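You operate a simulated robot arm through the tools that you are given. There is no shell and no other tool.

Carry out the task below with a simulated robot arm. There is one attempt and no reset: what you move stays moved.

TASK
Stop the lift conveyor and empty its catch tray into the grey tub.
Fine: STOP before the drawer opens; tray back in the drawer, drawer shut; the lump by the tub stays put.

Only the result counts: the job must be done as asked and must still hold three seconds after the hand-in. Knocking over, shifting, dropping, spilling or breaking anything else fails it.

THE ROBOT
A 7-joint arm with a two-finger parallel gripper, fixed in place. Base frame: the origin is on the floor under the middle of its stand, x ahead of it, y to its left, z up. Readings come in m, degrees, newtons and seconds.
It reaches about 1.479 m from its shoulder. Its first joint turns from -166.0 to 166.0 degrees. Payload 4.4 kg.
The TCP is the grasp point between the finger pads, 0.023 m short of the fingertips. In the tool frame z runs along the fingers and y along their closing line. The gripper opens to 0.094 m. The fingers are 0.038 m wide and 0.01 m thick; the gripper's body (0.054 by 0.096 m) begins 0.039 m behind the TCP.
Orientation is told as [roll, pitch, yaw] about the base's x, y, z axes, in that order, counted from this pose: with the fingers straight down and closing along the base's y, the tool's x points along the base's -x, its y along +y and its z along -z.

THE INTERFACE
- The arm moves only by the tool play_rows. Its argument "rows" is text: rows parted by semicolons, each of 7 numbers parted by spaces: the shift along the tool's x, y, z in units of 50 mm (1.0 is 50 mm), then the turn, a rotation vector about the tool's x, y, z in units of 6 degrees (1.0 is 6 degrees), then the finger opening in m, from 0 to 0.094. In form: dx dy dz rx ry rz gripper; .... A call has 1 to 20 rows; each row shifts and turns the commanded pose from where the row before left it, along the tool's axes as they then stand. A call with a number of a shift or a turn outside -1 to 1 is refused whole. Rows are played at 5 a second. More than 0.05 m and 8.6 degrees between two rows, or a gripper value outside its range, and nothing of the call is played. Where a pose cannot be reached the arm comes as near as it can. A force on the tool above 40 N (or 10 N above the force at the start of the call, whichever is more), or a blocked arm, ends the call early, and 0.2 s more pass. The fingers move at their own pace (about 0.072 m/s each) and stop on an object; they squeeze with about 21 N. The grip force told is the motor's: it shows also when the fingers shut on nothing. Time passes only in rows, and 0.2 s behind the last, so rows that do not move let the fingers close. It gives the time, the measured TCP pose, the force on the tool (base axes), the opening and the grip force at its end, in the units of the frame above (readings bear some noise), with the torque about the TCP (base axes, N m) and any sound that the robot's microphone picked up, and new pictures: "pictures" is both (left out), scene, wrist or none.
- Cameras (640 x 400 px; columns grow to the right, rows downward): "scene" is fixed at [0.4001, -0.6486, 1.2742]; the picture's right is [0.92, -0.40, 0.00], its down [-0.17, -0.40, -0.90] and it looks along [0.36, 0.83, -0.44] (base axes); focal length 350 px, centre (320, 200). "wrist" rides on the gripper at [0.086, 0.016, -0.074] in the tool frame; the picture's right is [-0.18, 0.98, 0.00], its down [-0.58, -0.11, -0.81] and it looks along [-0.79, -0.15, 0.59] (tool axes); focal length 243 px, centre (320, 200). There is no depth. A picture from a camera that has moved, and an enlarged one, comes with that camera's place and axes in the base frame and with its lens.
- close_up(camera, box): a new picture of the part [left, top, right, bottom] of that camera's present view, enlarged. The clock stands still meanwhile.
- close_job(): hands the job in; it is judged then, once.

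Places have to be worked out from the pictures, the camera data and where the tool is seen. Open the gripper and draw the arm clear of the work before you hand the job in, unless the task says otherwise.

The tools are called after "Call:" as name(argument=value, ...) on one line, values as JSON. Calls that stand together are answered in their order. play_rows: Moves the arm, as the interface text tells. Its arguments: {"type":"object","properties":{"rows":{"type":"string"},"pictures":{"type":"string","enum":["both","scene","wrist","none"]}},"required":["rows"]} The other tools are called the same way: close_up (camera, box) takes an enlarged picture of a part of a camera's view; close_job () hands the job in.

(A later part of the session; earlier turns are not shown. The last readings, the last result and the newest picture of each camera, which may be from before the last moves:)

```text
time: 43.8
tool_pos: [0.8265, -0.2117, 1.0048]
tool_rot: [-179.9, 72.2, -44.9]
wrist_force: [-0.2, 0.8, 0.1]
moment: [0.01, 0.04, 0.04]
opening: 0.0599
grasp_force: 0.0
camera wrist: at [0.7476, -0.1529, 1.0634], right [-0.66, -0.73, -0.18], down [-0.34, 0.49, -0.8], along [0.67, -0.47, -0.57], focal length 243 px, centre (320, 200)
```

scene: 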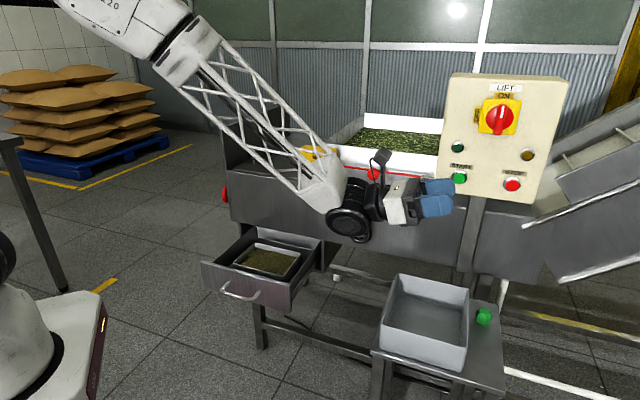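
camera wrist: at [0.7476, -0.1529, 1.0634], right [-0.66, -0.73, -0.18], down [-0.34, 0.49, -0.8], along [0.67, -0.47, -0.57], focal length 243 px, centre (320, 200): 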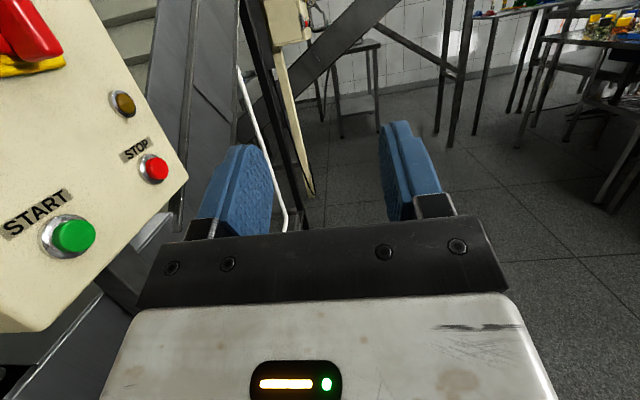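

The tipping rotation reaches 108° without trouble. I test lowering to the real pouring height as well.

Call:
play_rows(rows="-0.785 0 -0.255 0 0 0 0.06;-0.785 0 -0.255 0 0 0 0.06;-0.785 0 -0.255 0 0 0 0.06;-0.785 0 -0.255 0 0 0 0.06;0 0 0 0 1 0 0.06;0 0 0 0 1 0 0.06;0 0 0 0 1 0 0.06;0 0 0 0 0 0 0.06")

```text
time: 45.6
tool_pos: [0.8259, -0.21, 0.8399]
tool_rot: [-179.8, 54.1, -45.0]
wrist_force: [0.3, 0.1, 0.3]
moment: [0.01, 0.01, -0.03]
opening: 0.06
grasp_force: 0.1
camera wrist: at [0.7375, -0.1417, 0.8652], right [-0.62, -0.77, -0.15], down [-0.14, 0.3, -0.94], along [0.77, -0.56, -0.3], focal length 243 px, centre (320, 200)
```

scene: 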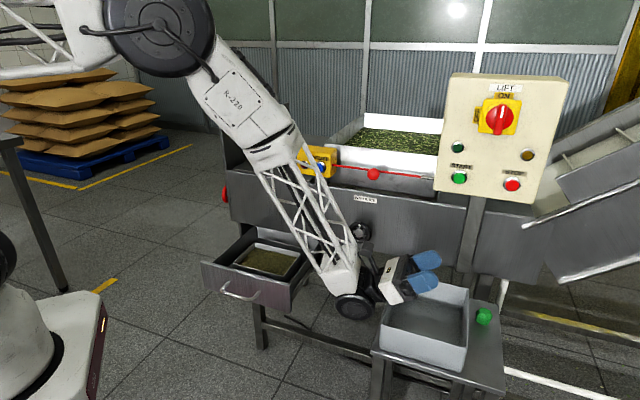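
wrist: 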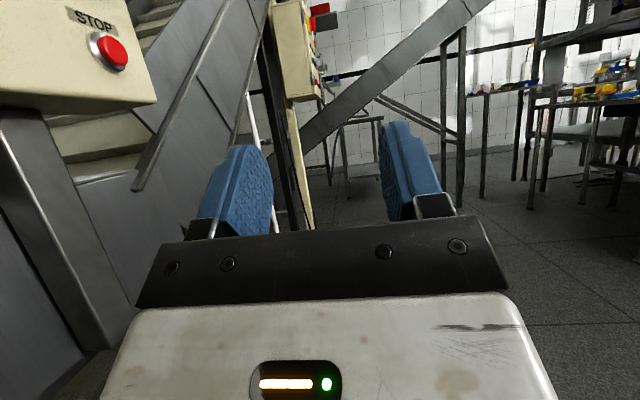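

The full tipping motion is reachable at the right height. I raise the hand and turn the fingers back down.

Call:
play_rows(rows="0.809 0 0.588 0 0 0 0;0.809 0 0.588 0 0 0 0;0.809 0 0.588 0 0 0 0;0.809 0 0.588 0 0 0 0;0 0 0 0 -1 0 0;0 0 0 0 -1 0 0;0 0 0 0 -1 0 0;0 0 0 0 -1 0 0;0 0 0 0 -1 0 0;0 0 0 0 -1 0 0;0 0 0 0 -1 0 0;0 0 0 0 -1 0 0;0 0 0 0 -1 0 0;0 0 0 0 -1 0 0;0 0 0 0 -1 0 0;0 0 0 0 -1 0 0;0 0 0 0 -1 0 0;0 0 0 0 -1 0 0;0 0 0 0 -1 0 0;0 0 0 0 -1 0 0", pictures="none")

Call:
play_rows(rows="0 0 0 0 -1 0 0;0 0 0 0 -1 0 0;0 0 0 0 -1 0 0;0 0 0 0 -1 0 0;0 0 0 0 -1 0 0;-0.739 -0.099 0.422 0 0 0 0;-0.739 -0.099 0.422 0 0 0 0;-0.739 -0.099 0.422 0 0 0 0;-0.739 -0.099 0.422 0 0 0 0;-0.739 -0.099 0.422 0 0 0 0;-0.739 -0.099 0.422 0 0 0 0;-0.739 -0.099 0.422 0 0 0 0;-0.739 -0.099 0.422 0 0 0 0;-0.739 -0.099 0.422 0 0 0 0;0 0 0 0 0 0 0")

```text
time: 49.8
tool_pos: [0.8273, -0.2115, 1.0398]
tool_rot: [-0.1, 29.7, 134.9]
wrist_force: [-0.6, 0.6, -0.7]
moment: [-0.02, -0.01, 0.01]
opening: 0.0
grasp_force: 21.1
```

```text
time: 53.0
tool_pos: [0.62, 0.0568, 0.8487]
tool_rot: [0.0, -0.2, 134.9]
wrist_force: [0.1, 0.1, -0.2]
moment: [-0.03, -0.03, -0.01]
opening: 0.0001
grasp_force: 21.3
camera wrist: at [0.6715, -0.0157, 0.9226], right [-0.83, -0.56, 0.0], down [-0.33, 0.49, 0.81], along [-0.46, 0.67, -0.59], focal length 243 px, centre (320, 200)
```

scene: 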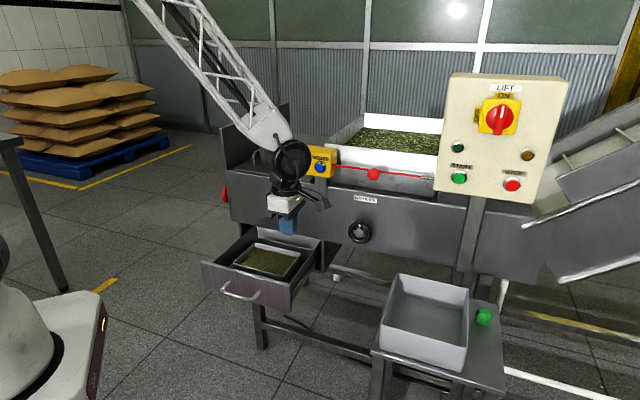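
wrist: 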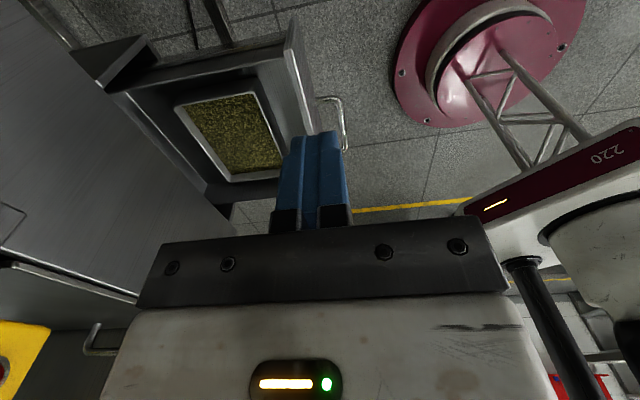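

The tray and drawer are in view from above. I enlarge both views to measure the tray rim, its height and the gaps around it.

Call:
close_up(camera="wrist", box=[120, 20, 360, 200])

Call:
close_up(camera="scene", box=[195, 225, 330, 315])

```text
2.22 times, centred on (240, 110) of wrist
camera zoom: at [0.6715, -0.0157, 0.9226], right [-0.83, -0.56, 0.0], down [-0.33, 0.49, 0.81], along [-0.46, 0.67, -0.59], focal length 539 px, centre (498, 400)
```

zoom: 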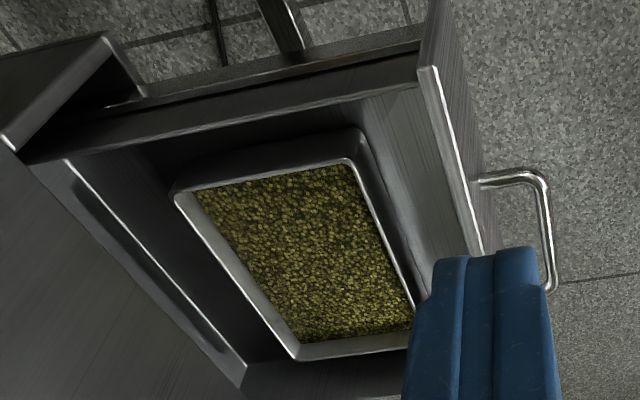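

```text
4.44 times, centred on (262, 270) of scene
camera zoom: at [0.4001, -0.6486, 1.2742], right [0.92, -0.4, 0.0], down [-0.17, -0.4, -0.9], along [0.36, 0.83, -0.44], focal length 1556 px, centre (576, -111)
```

zoom: 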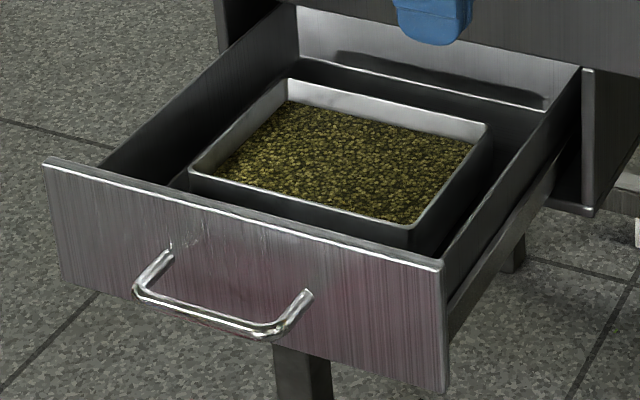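

The tray rim is at z≈0.576, spanning n≈0.598–0.731 and u≈0.129–0.310. I move above the middle of its front wall with a narrow opening.

Call:
play_rows(rows="-0.596 -0.405 0.629 0 0 0 0.026;-0.596 -0.405 0.629 0 0 0 0.026;-0.596 -0.405 0.629 0 0 0 0.026;-0.596 -0.405 0.629 0 0 0 0.026;-0.596 -0.405 0.629 0 0 0 0.026;-0.596 -0.405 0.629 0 0 0 0.026;0 0 0 0 0 0 0.026;0 0 0 0 0 0 0.026")

Call:
close_up(camera="wrist", box=[160, 60, 480, 260])

Call:
close_up(camera="scene", box=[195, 205, 345, 305])

```text
time: 54.8
tool_pos: [0.5821, 0.2667, 0.6628]
tool_rot: [0.0, -0.2, 135.0]
wrist_force: [-0.1, 0.3, -0.4]
moment: [0.0, 0.01, 0.0]
opening: 0.0264
grasp_force: 0.1
camera wrist: at [0.6316, 0.1963, 0.7356], right [-0.83, -0.56, 0.0], down [-0.33, 0.49, 0.81], along [-0.46, 0.67, -0.59], focal length 243 px, centre (320, 200)
```

scene: 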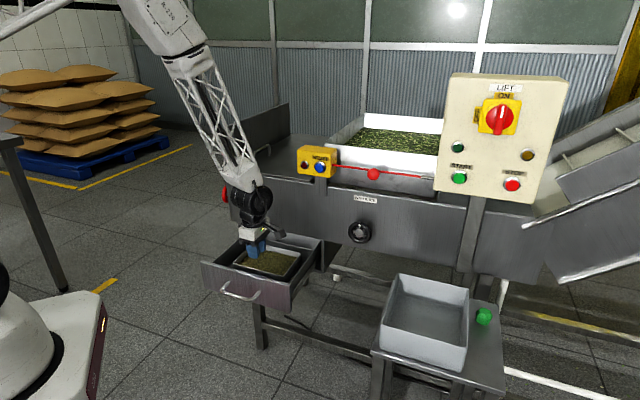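
wrist: 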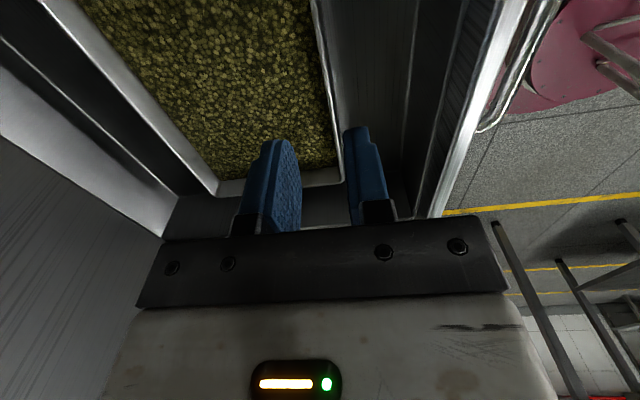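

```text
2.00 times, centred on (320, 160) of wrist
camera zoom: at [0.6316, 0.1963, 0.7356], right [-0.83, -0.56, 0.0], down [-0.33, 0.49, 0.81], along [-0.46, 0.67, -0.59], focal length 485 px, centre (320, 280)
```

zoom: 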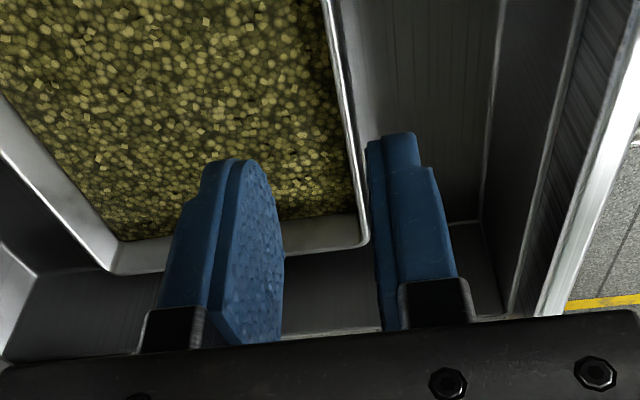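

```text
4.00 times, centred on (270, 255) of scene
camera zoom: at [0.4001, -0.6486, 1.2742], right [0.92, -0.4, 0.0], down [-0.17, -0.4, -0.9], along [0.36, 0.83, -0.44], focal length 1400 px, centre (520, -20)
```

zoom: 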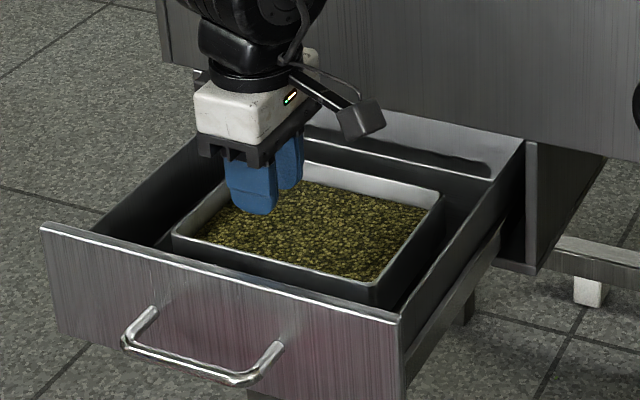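

Wall at n≈0.5955, hand at 0.600; I correct by 5 mm and descend until the fingertips are just above the rim to check alignment.

Call:
play_rows(rows="-0.1 0.094 0.3 0 0 0 0.026;0 0 0.4 0 0 0 0.026;0 0 0.4 0 0 0 0.026;0 0 0 0 0 0 0.026")

Call:
close_up(camera="wrist", box=[220, 80, 420, 240])

Call:
close_up(camera="scene", box=[225, 225, 315, 285])

```text
time: 55.8
tool_pos: [0.5744, 0.2681, 0.6078]
tool_rot: [0.1, -0.2, 134.8]
wrist_force: [0.2, -0.3, -0.1]
moment: [0.0, 0.04, -0.01]
opening: 0.026
grasp_force: 0.1
camera wrist: at [0.6256, 0.1964, 0.6815], right [-0.83, -0.56, 0.0], down [-0.33, 0.49, 0.81], along [-0.46, 0.67, -0.59], focal length 243 px, centre (320, 200)
```

scene: 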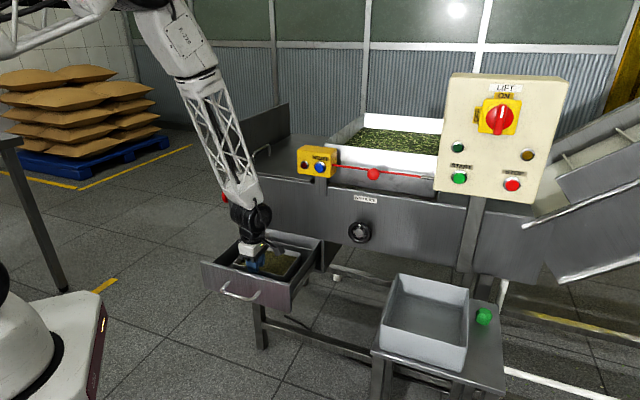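
wrist: 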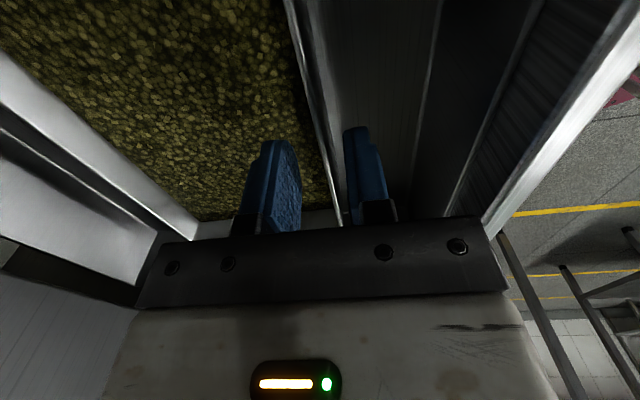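

```text
2.50 times, centred on (320, 160) of wrist
camera zoom: at [0.6256, 0.1964, 0.6815], right [-0.83, -0.56, 0.0], down [-0.33, 0.49, 0.81], along [-0.46, 0.67, -0.59], focal length 606 px, centre (320, 300)
```

zoom: 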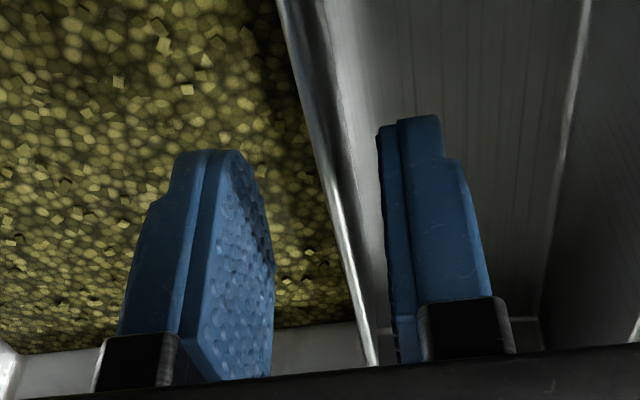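

```text
6.67 times, centred on (270, 255) of scene
camera zoom: at [0.4001, -0.6486, 1.2742], right [0.92, -0.4, 0.0], down [-0.17, -0.4, -0.9], along [0.36, 0.83, -0.44], focal length 2334 px, centre (653, -167)
```

zoom: 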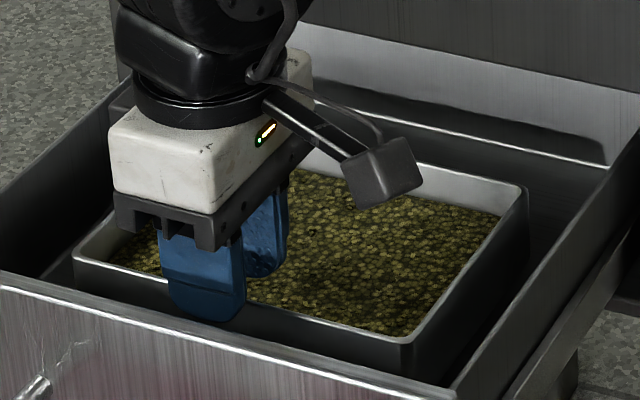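

The fingers straddle the front wall, well centred. I go down about 5 cm so the pads cover the wall, then close.

Call:
play_rows(rows="0 0 0.3 0 0 0 0.026;0 0 0.3 0 0 0 0.026;0 0 0.25 0 0 0 0.026;0 0 0.15 0 0 0 0.026;0 0 0 0 0 0 0.026")

```text
time: 56.4
tool_pos: [0.5786, 0.2702, 0.5865]
tool_rot: [-0.3, -0.1, 135.1]
wrist_force: [-1.5, 3.3, 10.4]
moment: [0.05, -0.17, 0.08]
opening: 0.0266
grasp_force: 0.7
stopped in row 2: the force on the tool passed its limit at 68 N (the readings are from after the stop); the commanded pose is now the measured one
camera wrist: at [0.6282, 0.1989, 0.6601], right [-0.83, -0.56, -0.01], down [-0.34, 0.48, 0.81], along [-0.45, 0.67, -0.59], focal length 243 px, centre (320, 200)
```

scene: 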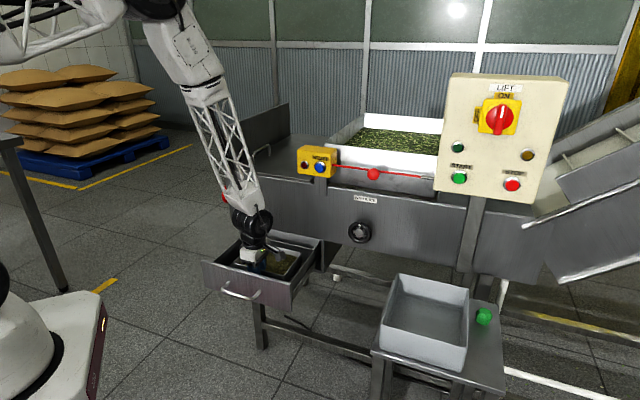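
wrist: 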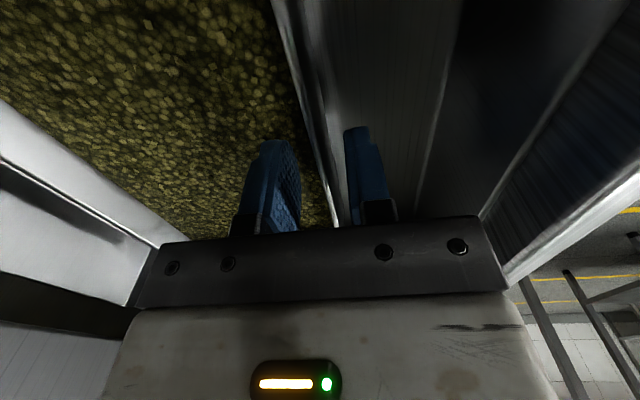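

Something resisted after about 2 cm, with the reaction consistent with the inner finger meeting the crumbs. I look closely before going on.

Call:
close_up(camera="wrist", box=[220, 80, 420, 240])

Call:
close_up(camera="scene", box=[225, 225, 315, 285])

```text
2.50 times, centred on (320, 160) of wrist
camera zoom: at [0.6282, 0.1989, 0.6601], right [-0.83, -0.56, -0.01], down [-0.34, 0.48, 0.81], along [-0.45, 0.67, -0.59], focal length 606 px, centre (320, 300)
```

zoom: 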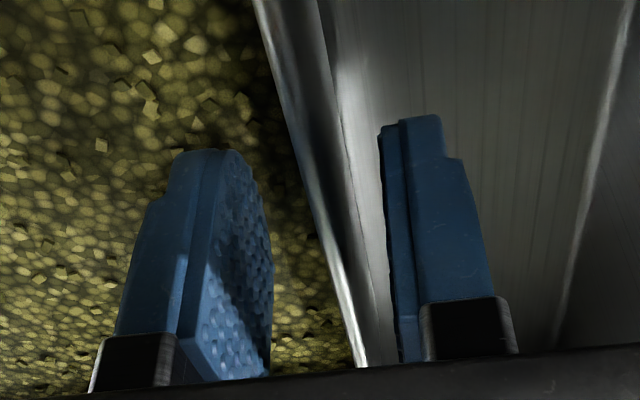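

```text
6.67 times, centred on (270, 255) of scene
camera zoom: at [0.4001, -0.6486, 1.2742], right [0.92, -0.4, 0.0], down [-0.17, -0.4, -0.9], along [0.36, 0.83, -0.44], focal length 2334 px, centre (653, -167)
```

zoom: 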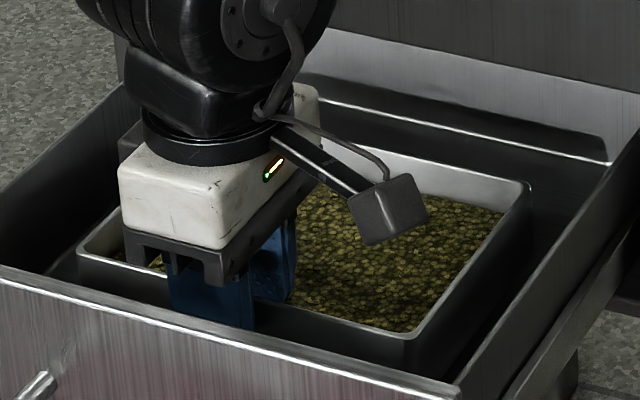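

The inner fingertip rests on the crumb surface about 12 mm below the rim. I press very slowly to learn whether it sinks in.

Call:
play_rows(rows="0 0 0.03 0 0 0 0.026;0 0 0.03 0 0 0 0.026;0 0 0.03 0 0 0 0.026;0 0 0 0 0 0 0.026", pictures="none")

```text
time: 56.9
tool_pos: [0.5788, 0.2716, 0.586]
tool_rot: [-0.5, 0.0, 135.0]
wrist_force: [-3.3, 1.3, 8.1]
moment: [0.05, -0.02, 0.0]
opening: 0.0257
grasp_force: 0.1
stopped in row 2: the force on the tool passed its limit at 44 N (the readings are from after the stop); the commanded pose is now the measured one
```

The crumb bed does not yield (44 N for half a millimetre), so the grip must be on the ~13 mm of wall above it. I ease up 1 mm, re-centre on the wall and close.

Call:
play_rows(rows="0 0.05 -0.03 0 0 0 0.026;0 0.06 0 0 0 0 0.026;0 0 0 0 0 0 0.02;0 0 0 0 0 0 0.01;0 0 0 0 0 0 0;0 0 0 0 0 0 0;0 0 0 0 0 0 0")

Call:
close_up(camera="wrist", box=[220, 80, 420, 240])

Call:
close_up(camera="scene", box=[225, 225, 315, 285])

```text
time: 58.5
tool_pos: [0.5746, 0.2672, 0.5882]
tool_rot: [-0.5, -0.1, 135.1]
wrist_force: [0.5, -1.6, 5.7]
moment: [-0.23, 0.22, -0.01]
opening: 0.0039
grasp_force: 21.1
camera wrist: at [0.6251, 0.1955, 0.6614], right [-0.83, -0.56, -0.01], down [-0.34, 0.48, 0.81], along [-0.45, 0.67, -0.59], focal length 243 px, centre (320, 200)
```

scene: 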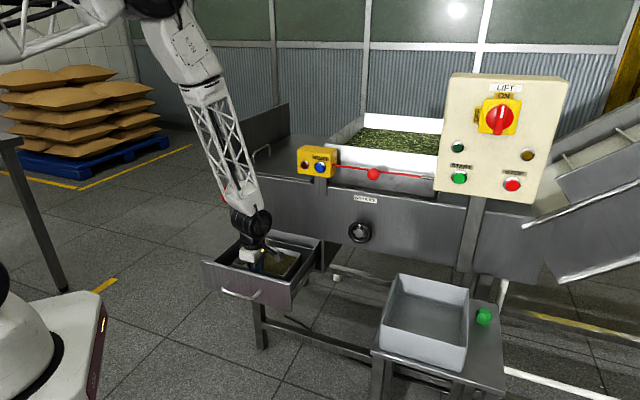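
wrist: 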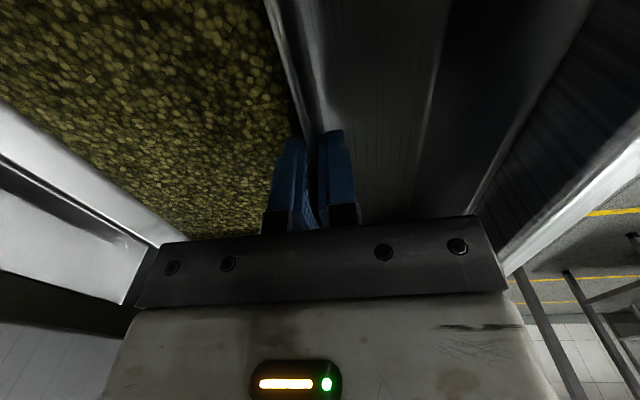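

```text
2.50 times, centred on (320, 160) of wrist
camera zoom: at [0.6251, 0.1955, 0.6614], right [-0.83, -0.56, -0.01], down [-0.34, 0.48, 0.81], along [-0.45, 0.67, -0.59], focal length 606 px, centre (320, 300)
```

zoom: 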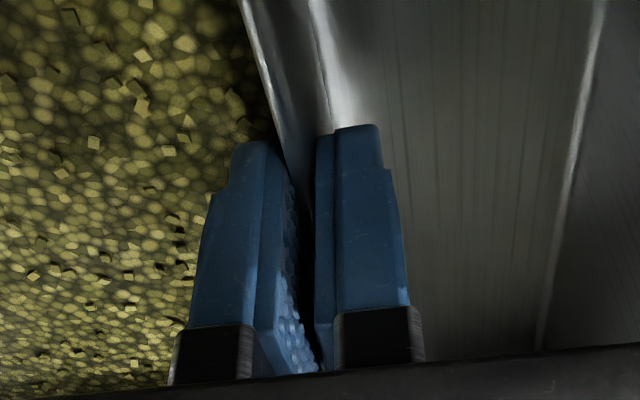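

```text
6.67 times, centred on (270, 255) of scene
camera zoom: at [0.4001, -0.6486, 1.2742], right [0.92, -0.4, 0.0], down [-0.17, -0.4, -0.9], along [0.36, 0.83, -0.44], focal length 2334 px, centre (653, -167)
```

zoom: 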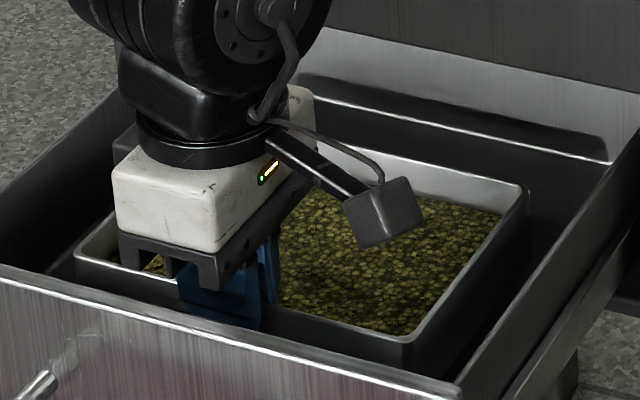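

The grip closed on a 3.9 mm wall. I test-lift just 1 cm, slowly, and check the load and whether the tray stays level.

Call:
play_rows(rows="0 0 -0.05 0 0 0 0;0 0 -0.05 0 0 0 0;0 0 -0.05 0 0 0 0;0 0 -0.05 0 0 0 0;0 0 0 0 0 0 0;0 0 0 0 0 0 0")

Call:
close_up(camera="scene", box=[225, 225, 315, 285])

Call:
close_up(camera="wrist", box=[0, 0, 400, 250])

```text
time: 59.9
tool_pos: [0.5745, 0.2675, 0.5975]
tool_rot: [-0.5, -0.1, 135.1]
wrist_force: [0.1, 0.2, -3.0]
moment: [-0.13, 0.15, 0.0]
opening: 0.0041
grasp_force: 20.9
camera wrist: at [0.6248, 0.1955, 0.6712], right [-0.83, -0.56, -0.01], down [-0.34, 0.48, 0.81], along [-0.45, 0.67, -0.59], focal length 243 px, centre (320, 200)
```

scene: 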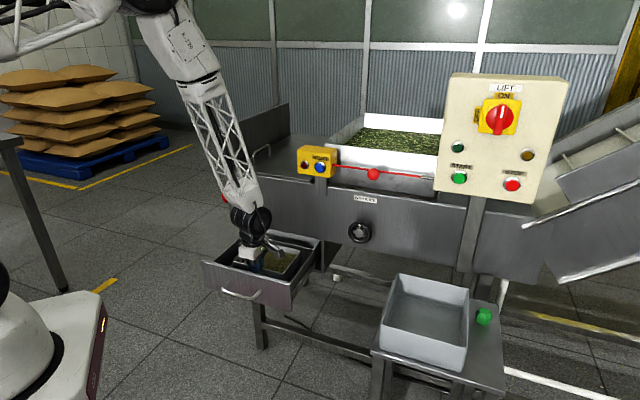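
wrist: 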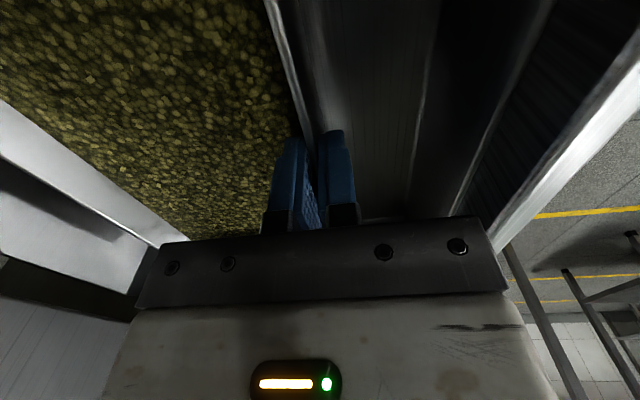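

```text
6.67 times, centred on (270, 255) of scene
camera zoom: at [0.4001, -0.6486, 1.2742], right [0.92, -0.4, 0.0], down [-0.17, -0.4, -0.9], along [0.36, 0.83, -0.44], focal length 2334 px, centre (653, -167)
```

zoom: 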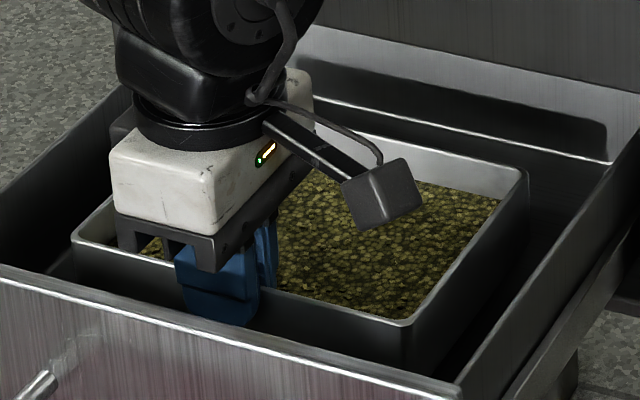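

```text
1.60 times, centred on (200, 125) of wrist
camera zoom: at [0.6248, 0.1955, 0.6712], right [-0.83, -0.56, -0.01], down [-0.34, 0.48, 0.81], along [-0.45, 0.67, -0.59], focal length 388 px, centre (512, 320)
```

zoom: 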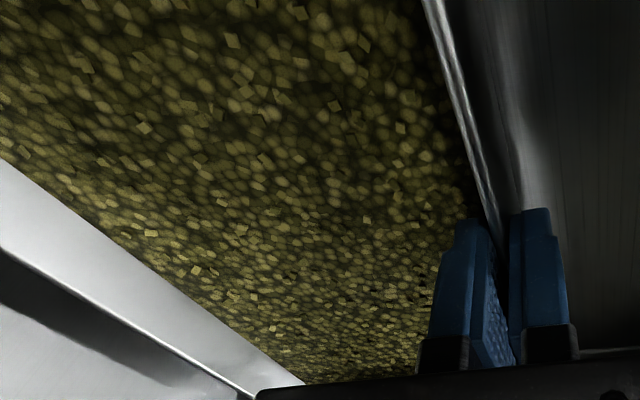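

The load reads 3.0 N with a 0.2 N·m moment, matching a level, fully lifted tray of about 0.3 kg. I lift slowly on, drifting 3 cm away from the conveyor face.

Call:
play_rows(rows="0 0 -0.15 0 0 0 0;0 0 -0.2 0 0 0 0;0 0.1 -0.2 0 0 0 0;0 0.1 -0.2 0 0 0 0;0 0.1 -0.2 0 0 0 0;0 0.1 -0.2 0 0 0 0;0 0.1 -0.2 0 0 0 0;0 0.1 -0.2 0 0 0 0;0 0 -0.2 0 0 0 0;0 0 -0.2 0 0 0 0;0 0 -0.2 0 0 0 0;0 0 -0.2 0 0 0 0;0 0 -0.2 0 0 0 0;0 0 -0.2 0 0 0 0;0 0 -0.2 0 0 0 0;0 0 -0.1 0 0 0 0;0 0 0 0 0 0 0")

Call:
close_up(camera="scene", box=[200, 180, 350, 290])

```text
time: 63.5
tool_pos: [0.5532, 0.2447, 0.7498]
tool_rot: [-0.6, -0.1, 135.1]
wrist_force: [-0.4, -0.3, 0.9]
moment: [-0.01, -0.02, 0.01]
opening: 0.0
grasp_force: 20.6
camera wrist: at [0.6024, 0.1736, 0.8237], right [-0.83, -0.56, -0.01], down [-0.34, 0.48, 0.81], along [-0.45, 0.67, -0.59], focal length 243 px, centre (320, 200)
```

scene: 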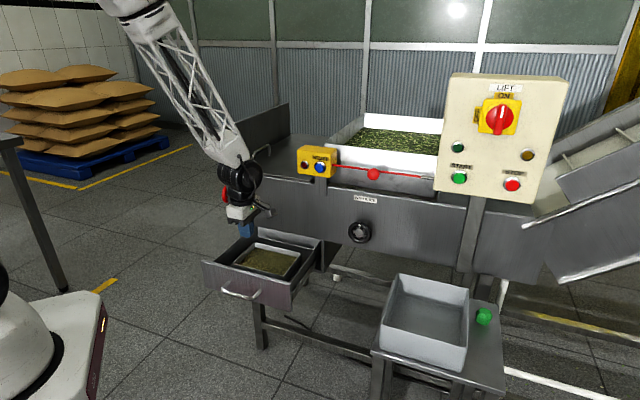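
wrist: 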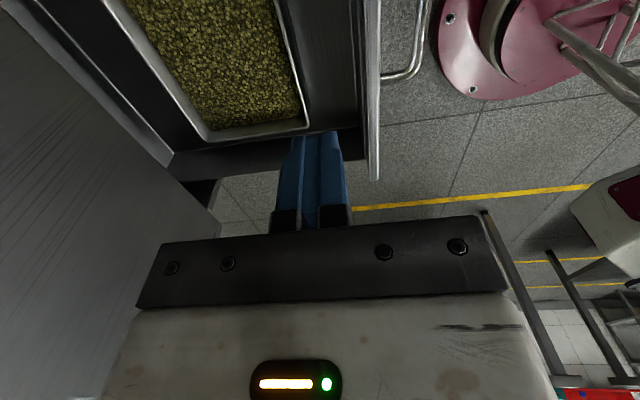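

```text
3.64 times, centred on (275, 235) of scene
camera zoom: at [0.4001, -0.6486, 1.2742], right [0.92, -0.4, 0.0], down [-0.17, -0.4, -0.9], along [0.36, 0.83, -0.44], focal length 1273 px, centre (484, 73)
```

zoom: 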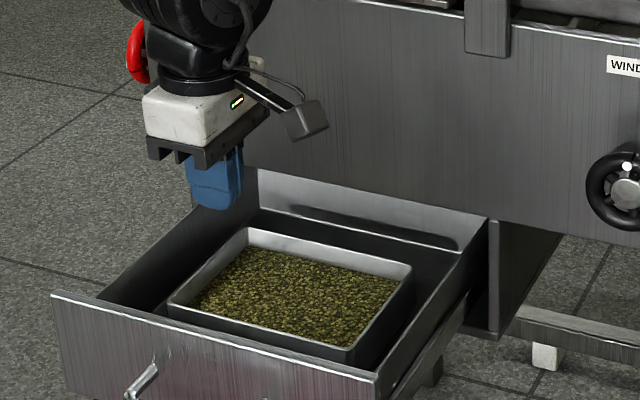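

The tray slipped out early in the lift and settled back exactly where it was in the drawer (same rim coordinates), contents intact. My grip overlapped only ~11 mm of wall; I go back for a deeper, better-centred grip.

Call:
play_rows(rows="0 -0.31 0.3 0 0 0 0.022;0 -0.31 0.5 0 0 0 0.022;0 0 0.7 0 0 0 0.022;0 0 0.7 0 0 0 0.022;0 0 0.6 0 0 0 0.022;0 0 0.2 0 0 0 0.022;0 0 0 0 0 0 0.022")

Call:
close_up(camera="wrist", box=[220, 80, 420, 240])

Call:
close_up(camera="scene", box=[225, 225, 315, 285])

```text
time: 65.1
tool_pos: [0.5747, 0.2683, 0.5979]
tool_rot: [-0.5, -0.1, 135.1]
wrist_force: [-0.2, -0.7, -0.3]
moment: [-0.02, 0.01, 0.02]
opening: 0.0216
grasp_force: 0.0
camera wrist: at [0.6256, 0.197, 0.6727], right [-0.83, -0.56, -0.01], down [-0.34, 0.48, 0.81], along [-0.45, 0.67, -0.59], focal length 243 px, centre (320, 200)
```

scene: 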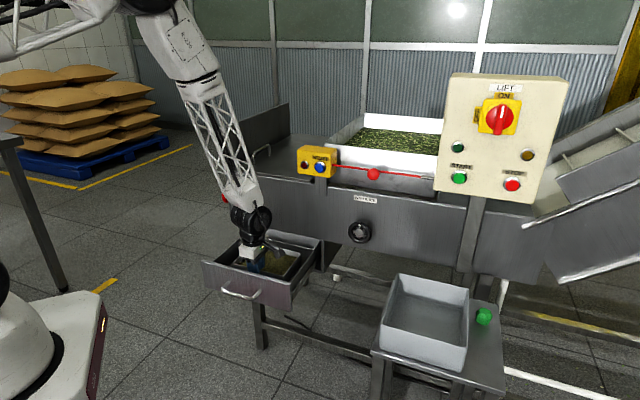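
wrist: 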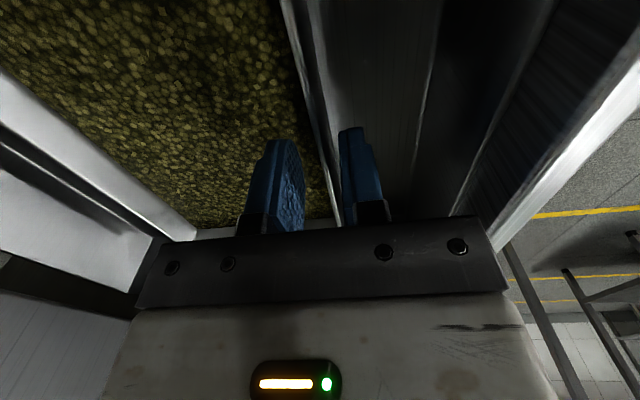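

```text
2.50 times, centred on (320, 160) of wrist
camera zoom: at [0.6256, 0.197, 0.6727], right [-0.83, -0.56, -0.01], down [-0.34, 0.48, 0.81], along [-0.45, 0.67, -0.59], focal length 606 px, centre (320, 300)
```

zoom: 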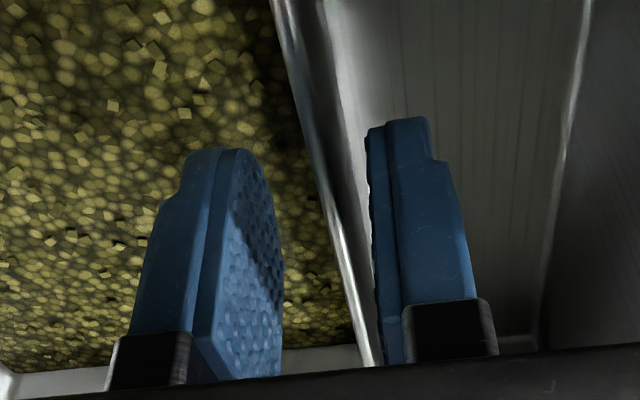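

```text
6.67 times, centred on (270, 255) of scene
camera zoom: at [0.4001, -0.6486, 1.2742], right [0.92, -0.4, 0.0], down [-0.17, -0.4, -0.9], along [0.36, 0.83, -0.44], focal length 2334 px, centre (653, -167)
```

zoom: 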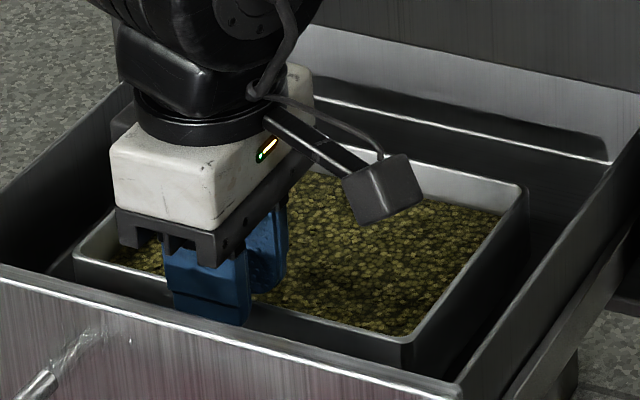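

Aligned again. I creep down in small steps until the inner tip just touches the crumbs.

Call:
play_rows(rows="0 0 0.04 0 0 0 0.022;0 0 0.04 0 0 0 0.022;0 0 0.04 0 0 0 0.022;0 0 0.04 0 0 0 0.022;0 0 0.04 0 0 0 0.022;0 0 0.03 0 0 0 0.022;0 0 0.03 0 0 0 0.022;0 0 0.03 0 0 0 0.022;0 0 0.03 0 0 0 0.022;0 0 0 0 0 0 0.022", pictures="none")

```text
time: 67.1
tool_pos: [0.5771, 0.2693, 0.5869]
tool_rot: [-0.7, 0.0, 135.0]
wrist_force: [-2.1, 1.2, 5.8]
moment: [0.11, 0.04, 0.05]
opening: 0.0218
grasp_force: 0.1
stopped in row 10: the force on the tool passed its limit at 45 N (the readings are from after the stop); the commanded pose is now the measured one
```

Contact again at the same depth. I look at the fingertips at high zoom to be sure what they are touching.

Call:
close_up(camera="wrist", box=[260, 110, 380, 185])

Call:
close_up(camera="scene", box=[240, 240, 280, 280])

```text
5.33 times, centred on (320, 148) of wrist
camera zoom: at [0.6268, 0.1976, 0.6601], right [-0.83, -0.56, -0.01], down [-0.34, 0.48, 0.81], along [-0.45, 0.67, -0.59], focal length 1294 px, centre (320, 480)
```

zoom: 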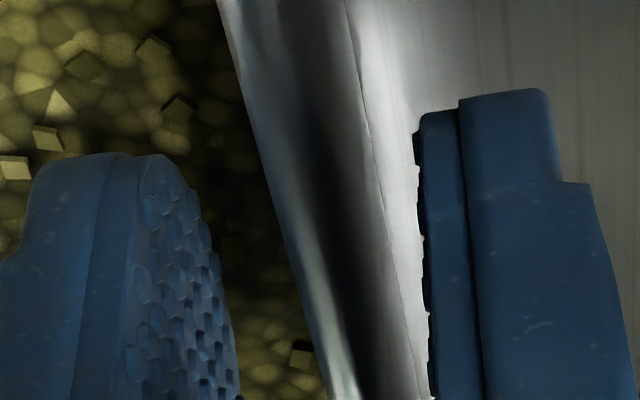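

```text
10.00 times, centred on (260, 260) of scene
camera zoom: at [0.4001, -0.6486, 1.2742], right [0.92, -0.4, 0.0], down [-0.17, -0.4, -0.9], along [0.36, 0.83, -0.44], focal length 3501 px, centre (920, -400)
```

zoom: 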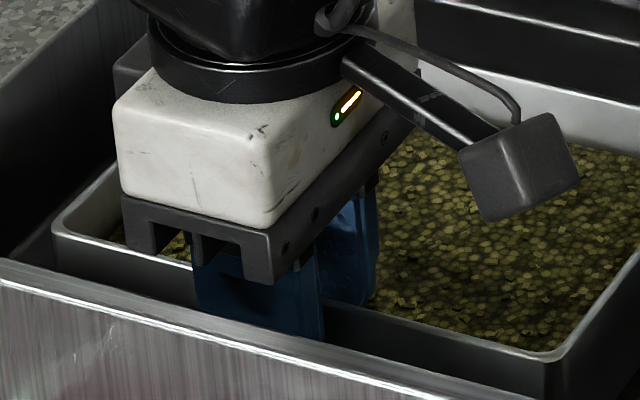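

The inner tip is on the crumb surface, so this is the deepest grip possible. I re-centre 3 mm and close here, keeping full depth.

Call:
play_rows(rows="0 0.07 0.01 0 0 0 0.022;0 0 0.01 0 0 0 0.014;0 0 0.01 0 0 0 0.006;0 0 0 0 0 0 0;0 0 0 0 0 0 0;0 0 0 0 0 0 0")

Call:
close_up(camera="scene", box=[225, 225, 315, 285])

```text
time: 67.8
tool_pos: [0.5756, 0.2668, 0.5855]
tool_rot: [-0.9, 0.0, 135.0]
wrist_force: [-1.5, -0.5, 9.0]
moment: [0.11, 0.15, -0.04]
opening: 0.0089
grasp_force: 3.5
stopped in row 3: the force on the tool passed its limit at 44 N (the readings are from after the stop); the commanded pose is now the measured one
camera wrist: at [0.6253, 0.1958, 0.6602], right [-0.82, -0.56, -0.01], down [-0.34, 0.48, 0.81], along [-0.45, 0.67, -0.59], focal length 243 px, centre (320, 200)
```

scene: 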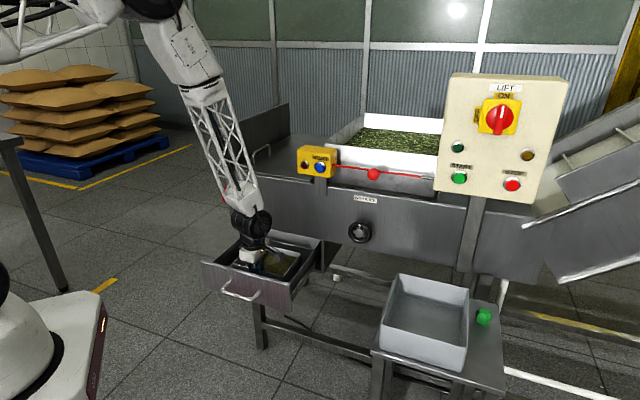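
wrist: 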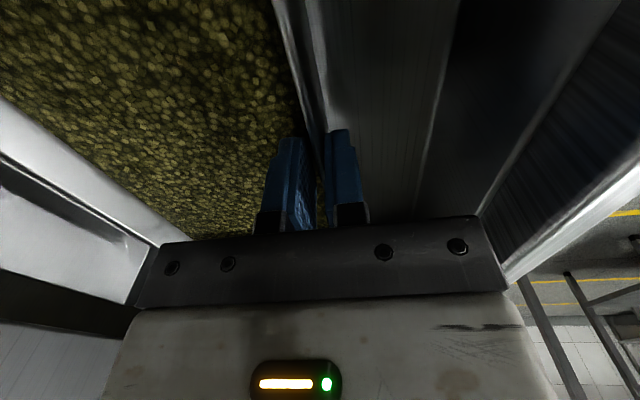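

```text
6.67 times, centred on (270, 255) of scene
camera zoom: at [0.4001, -0.6486, 1.2742], right [0.92, -0.4, 0.0], down [-0.17, -0.4, -0.9], along [0.36, 0.83, -0.44], focal length 2334 px, centre (653, -167)
```

zoom: 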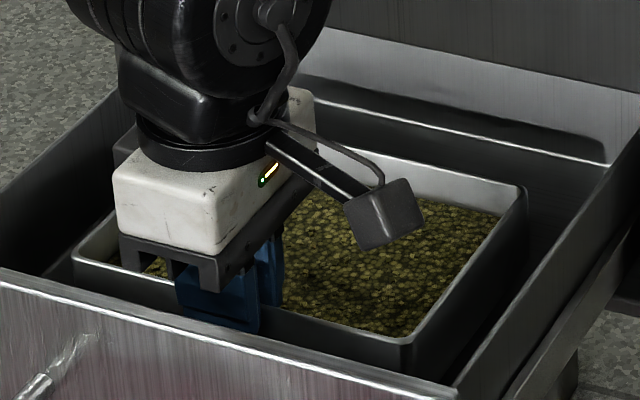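

The fingers are nearly closed at the deepest height so far (TCP z 0.5855). I finish closing without pushing further.

Call:
play_rows(rows="0 0 0 0 0 0 0;0 0 0 0 0 0 0;0 0 0 0 0 0 0", pictures="none")

```text
time: 68.6
tool_pos: [0.5748, 0.267, 0.5864]
tool_rot: [-0.8, 0.1, 135.0]
wrist_force: [-2.0, 2.5, 18.3]
moment: [-0.08, 0.31, 0.1]
opening: 0.0039
grasp_force: 20.6
```

Gripped, 2 mm deeper than before. I lift very slowly and check the load.

Call:
play_rows(rows="0 0 -0.02 0 0 0 0;0 0 -0.02 0 0 0 0;0 0 -0.03 0 0 0 0;0 0 -0.03 0 0 0 0;0 0 -0.03 0 0 0 0;0 0 -0.03 0 0 0 0;0 0 -0.03 0 0 0 0;0 0 -0.03 0 0 0 0;0 0 0 0 0 0 0;0 0 0 0 0 0 0")

Call:
close_up(camera="scene", box=[225, 225, 315, 285])

Call:
close_up(camera="wrist", box=[220, 80, 420, 240])

```text
time: 70.8
tool_pos: [0.5744, 0.2673, 0.5965]
tool_rot: [-0.7, 0.1, 135.1]
wrist_force: [-1.0, 1.0, -3.7]
moment: [-0.18, 0.15, 0.0]
opening: 0.0042
grasp_force: 21.6
camera wrist: at [0.6244, 0.1955, 0.6707], right [-0.82, -0.56, -0.01], down [-0.34, 0.48, 0.81], along [-0.45, 0.67, -0.59], focal length 243 px, centre (320, 200)
```

scene: 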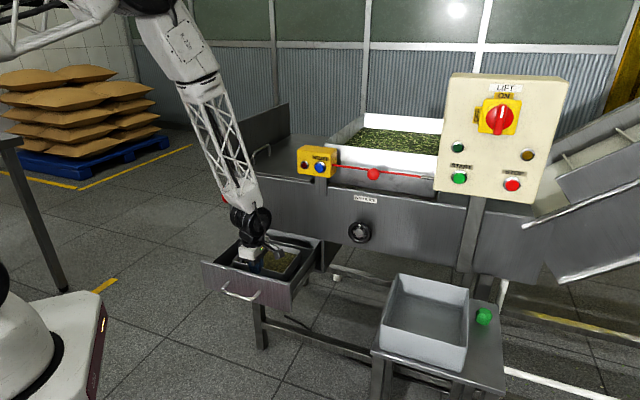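
wrist: 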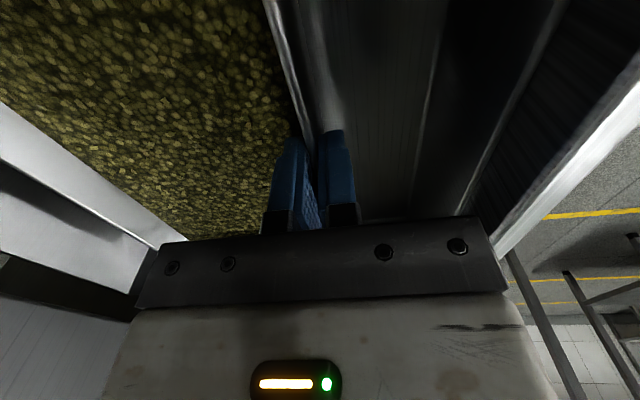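

```text
6.67 times, centred on (270, 255) of scene
camera zoom: at [0.4001, -0.6486, 1.2742], right [0.92, -0.4, 0.0], down [-0.17, -0.4, -0.9], along [0.36, 0.83, -0.44], focal length 2334 px, centre (653, -167)
```

zoom: 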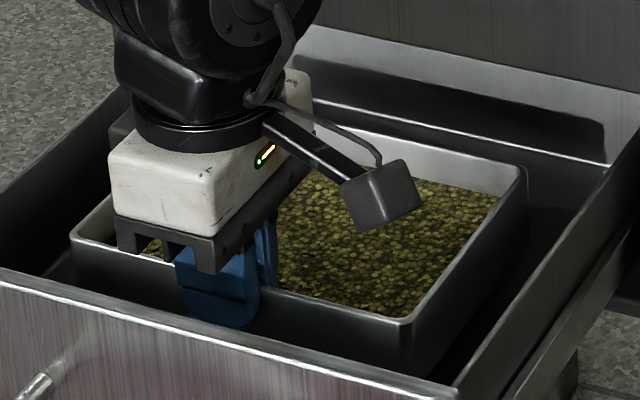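

```text
2.50 times, centred on (320, 160) of wrist
camera zoom: at [0.6244, 0.1955, 0.6707], right [-0.82, -0.56, -0.01], down [-0.34, 0.48, 0.81], along [-0.45, 0.67, -0.59], focal length 606 px, centre (320, 300)
```

zoom: 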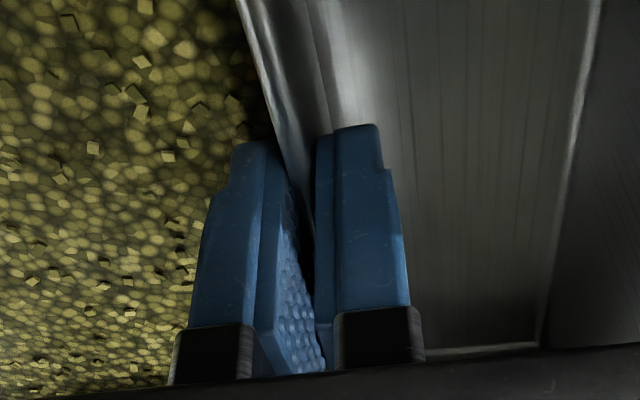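

Load is 3–3.7 N, moment ≈0.23 N·m, tray level. The earlier slip was likely from a speed jump, so I hold for a few seconds to check for creep before lifting with smoothly ramped rows.

Call:
play_rows(rows="0 0 0 0 0 0 0;0 0 0 0 0 0 0;0 0 0 0 0 0 0;0 0 0 0 0 0 0;0 0 0 0 0 0 0;0 0 0 0 0 0 0;0 0 0 0 0 0 0;0 0 0 0 0 0 0;0 0 0 0 0 0 0;0 0 0 0 0 0 0;0 0 0 0 0 0 0;0 0 0 0 0 0 0;0 0 0 0 0 0 0;0 0 0 0 0 0 0;0 0 0 0 0 0 0;0 0 0 0 0 0 0;0 0 0 0 0 0 0;0 0 0 0 0 0 0;0 0 0 0 0 0 0;0 0 0 0 0 0 0", pictures="none")

Call:
close_up(camera="scene", box=[225, 225, 315, 285])

Call:
close_up(camera="wrist", box=[220, 80, 420, 240])

```text
time: 75.0
tool_pos: [0.5751, 0.2671, 0.5973]
tool_rot: [-0.8, 0.1, 134.9]
wrist_force: [0.4, -0.7, -3.0]
moment: [-0.18, 0.2, 0.0]
opening: 0.0039
grasp_force: 21.4
```

```text
6.67 times, centred on (270, 255) of scene
camera zoom: at [0.4001, -0.6486, 1.2742], right [0.92, -0.4, 0.0], down [-0.17, -0.4, -0.9], along [0.36, 0.83, -0.44], focal length 2334 px, centre (653, -167)
```

zoom: 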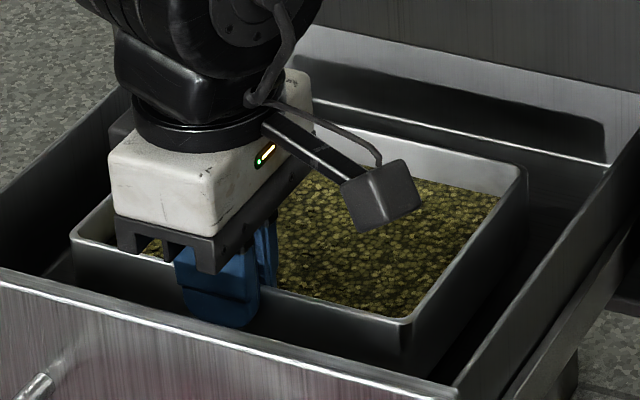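

```text
2.50 times, centred on (320, 160) of wrist
camera zoom: at [0.6244, 0.1955, 0.6707], right [-0.82, -0.56, -0.01], down [-0.34, 0.48, 0.81], along [-0.45, 0.67, -0.59], focal length 606 px, centre (320, 300)
```

zoom: 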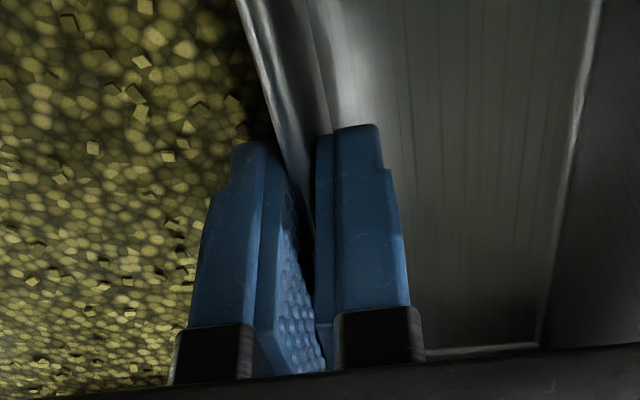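

No creep at all over 4 s, so the grip is statically sound and jerk was the problem. I lift 11 cm with a smooth speed ramp, easing slightly away from the conveyor.

Call:
play_rows(rows="0 0.005 -0.02 0 0 0 0;0 0.01 -0.04 0 0 0 0;0 0.015 -0.06 0 0 0 0;0 0.02 -0.08 0 0 0 0;0 0.025 -0.1 0 0 0 0;0 0.03 -0.12 0 0 0 0;0 0.035 -0.14 0 0 0 0;0 0.04 -0.16 0 0 0 0;0 0.045 -0.18 0 0 0 0;0 0.045 -0.18 0 0 0 0;0 0.045 -0.18 0 0 0 0;0 0.04 -0.16 0 0 0 0;0 0.035 -0.14 0 0 0 0;0 0.03 -0.12 0 0 0 0;0 0.025 -0.1 0 0 0 0;0 0.02 -0.08 0 0 0 0;0 0.015 -0.06 0 0 0 0;0 0.01 -0.04 0 0 0 0;0 0.005 -0.02 0 0 0 0;0 0 0 0 0 0 0")

Call:
close_up(camera="scene", box=[200, 190, 330, 290])

```text
time: 79.2
tool_pos: [0.5571, 0.2483, 0.6947]
tool_rot: [-0.7, 0.0, 134.9]
wrist_force: [-0.2, -0.3, -3.3]
moment: [-0.19, 0.18, 0.03]
opening: 0.0038
grasp_force: 20.9
camera wrist: at [0.6067, 0.1769, 0.7691], right [-0.82, -0.56, -0.01], down [-0.34, 0.48, 0.81], along [-0.45, 0.67, -0.59], focal length 243 px, centre (320, 200)
```

scene: 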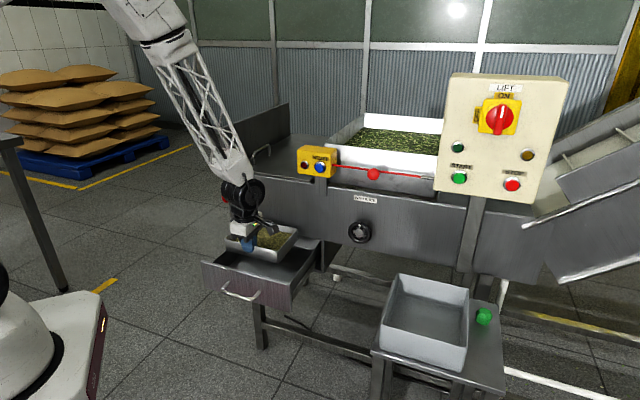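
wrist: 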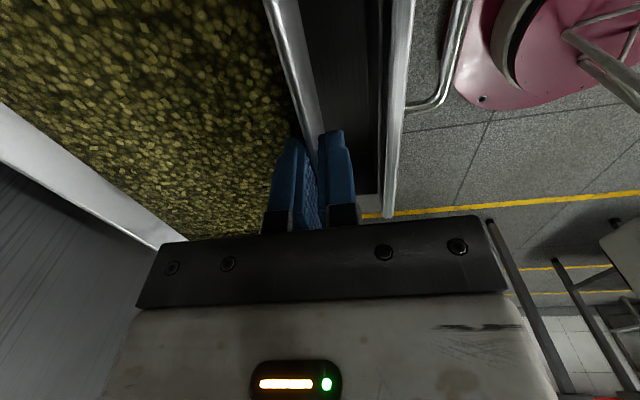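

```text
4.00 times, centred on (265, 240) of scene
camera zoom: at [0.4001, -0.6486, 1.2742], right [0.92, -0.4, 0.0], down [-0.17, -0.4, -0.9], along [0.36, 0.83, -0.44], focal length 1400 px, centre (540, 40)
```

zoom: 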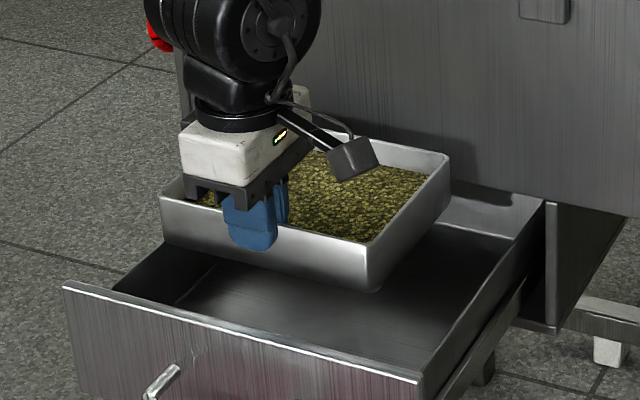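

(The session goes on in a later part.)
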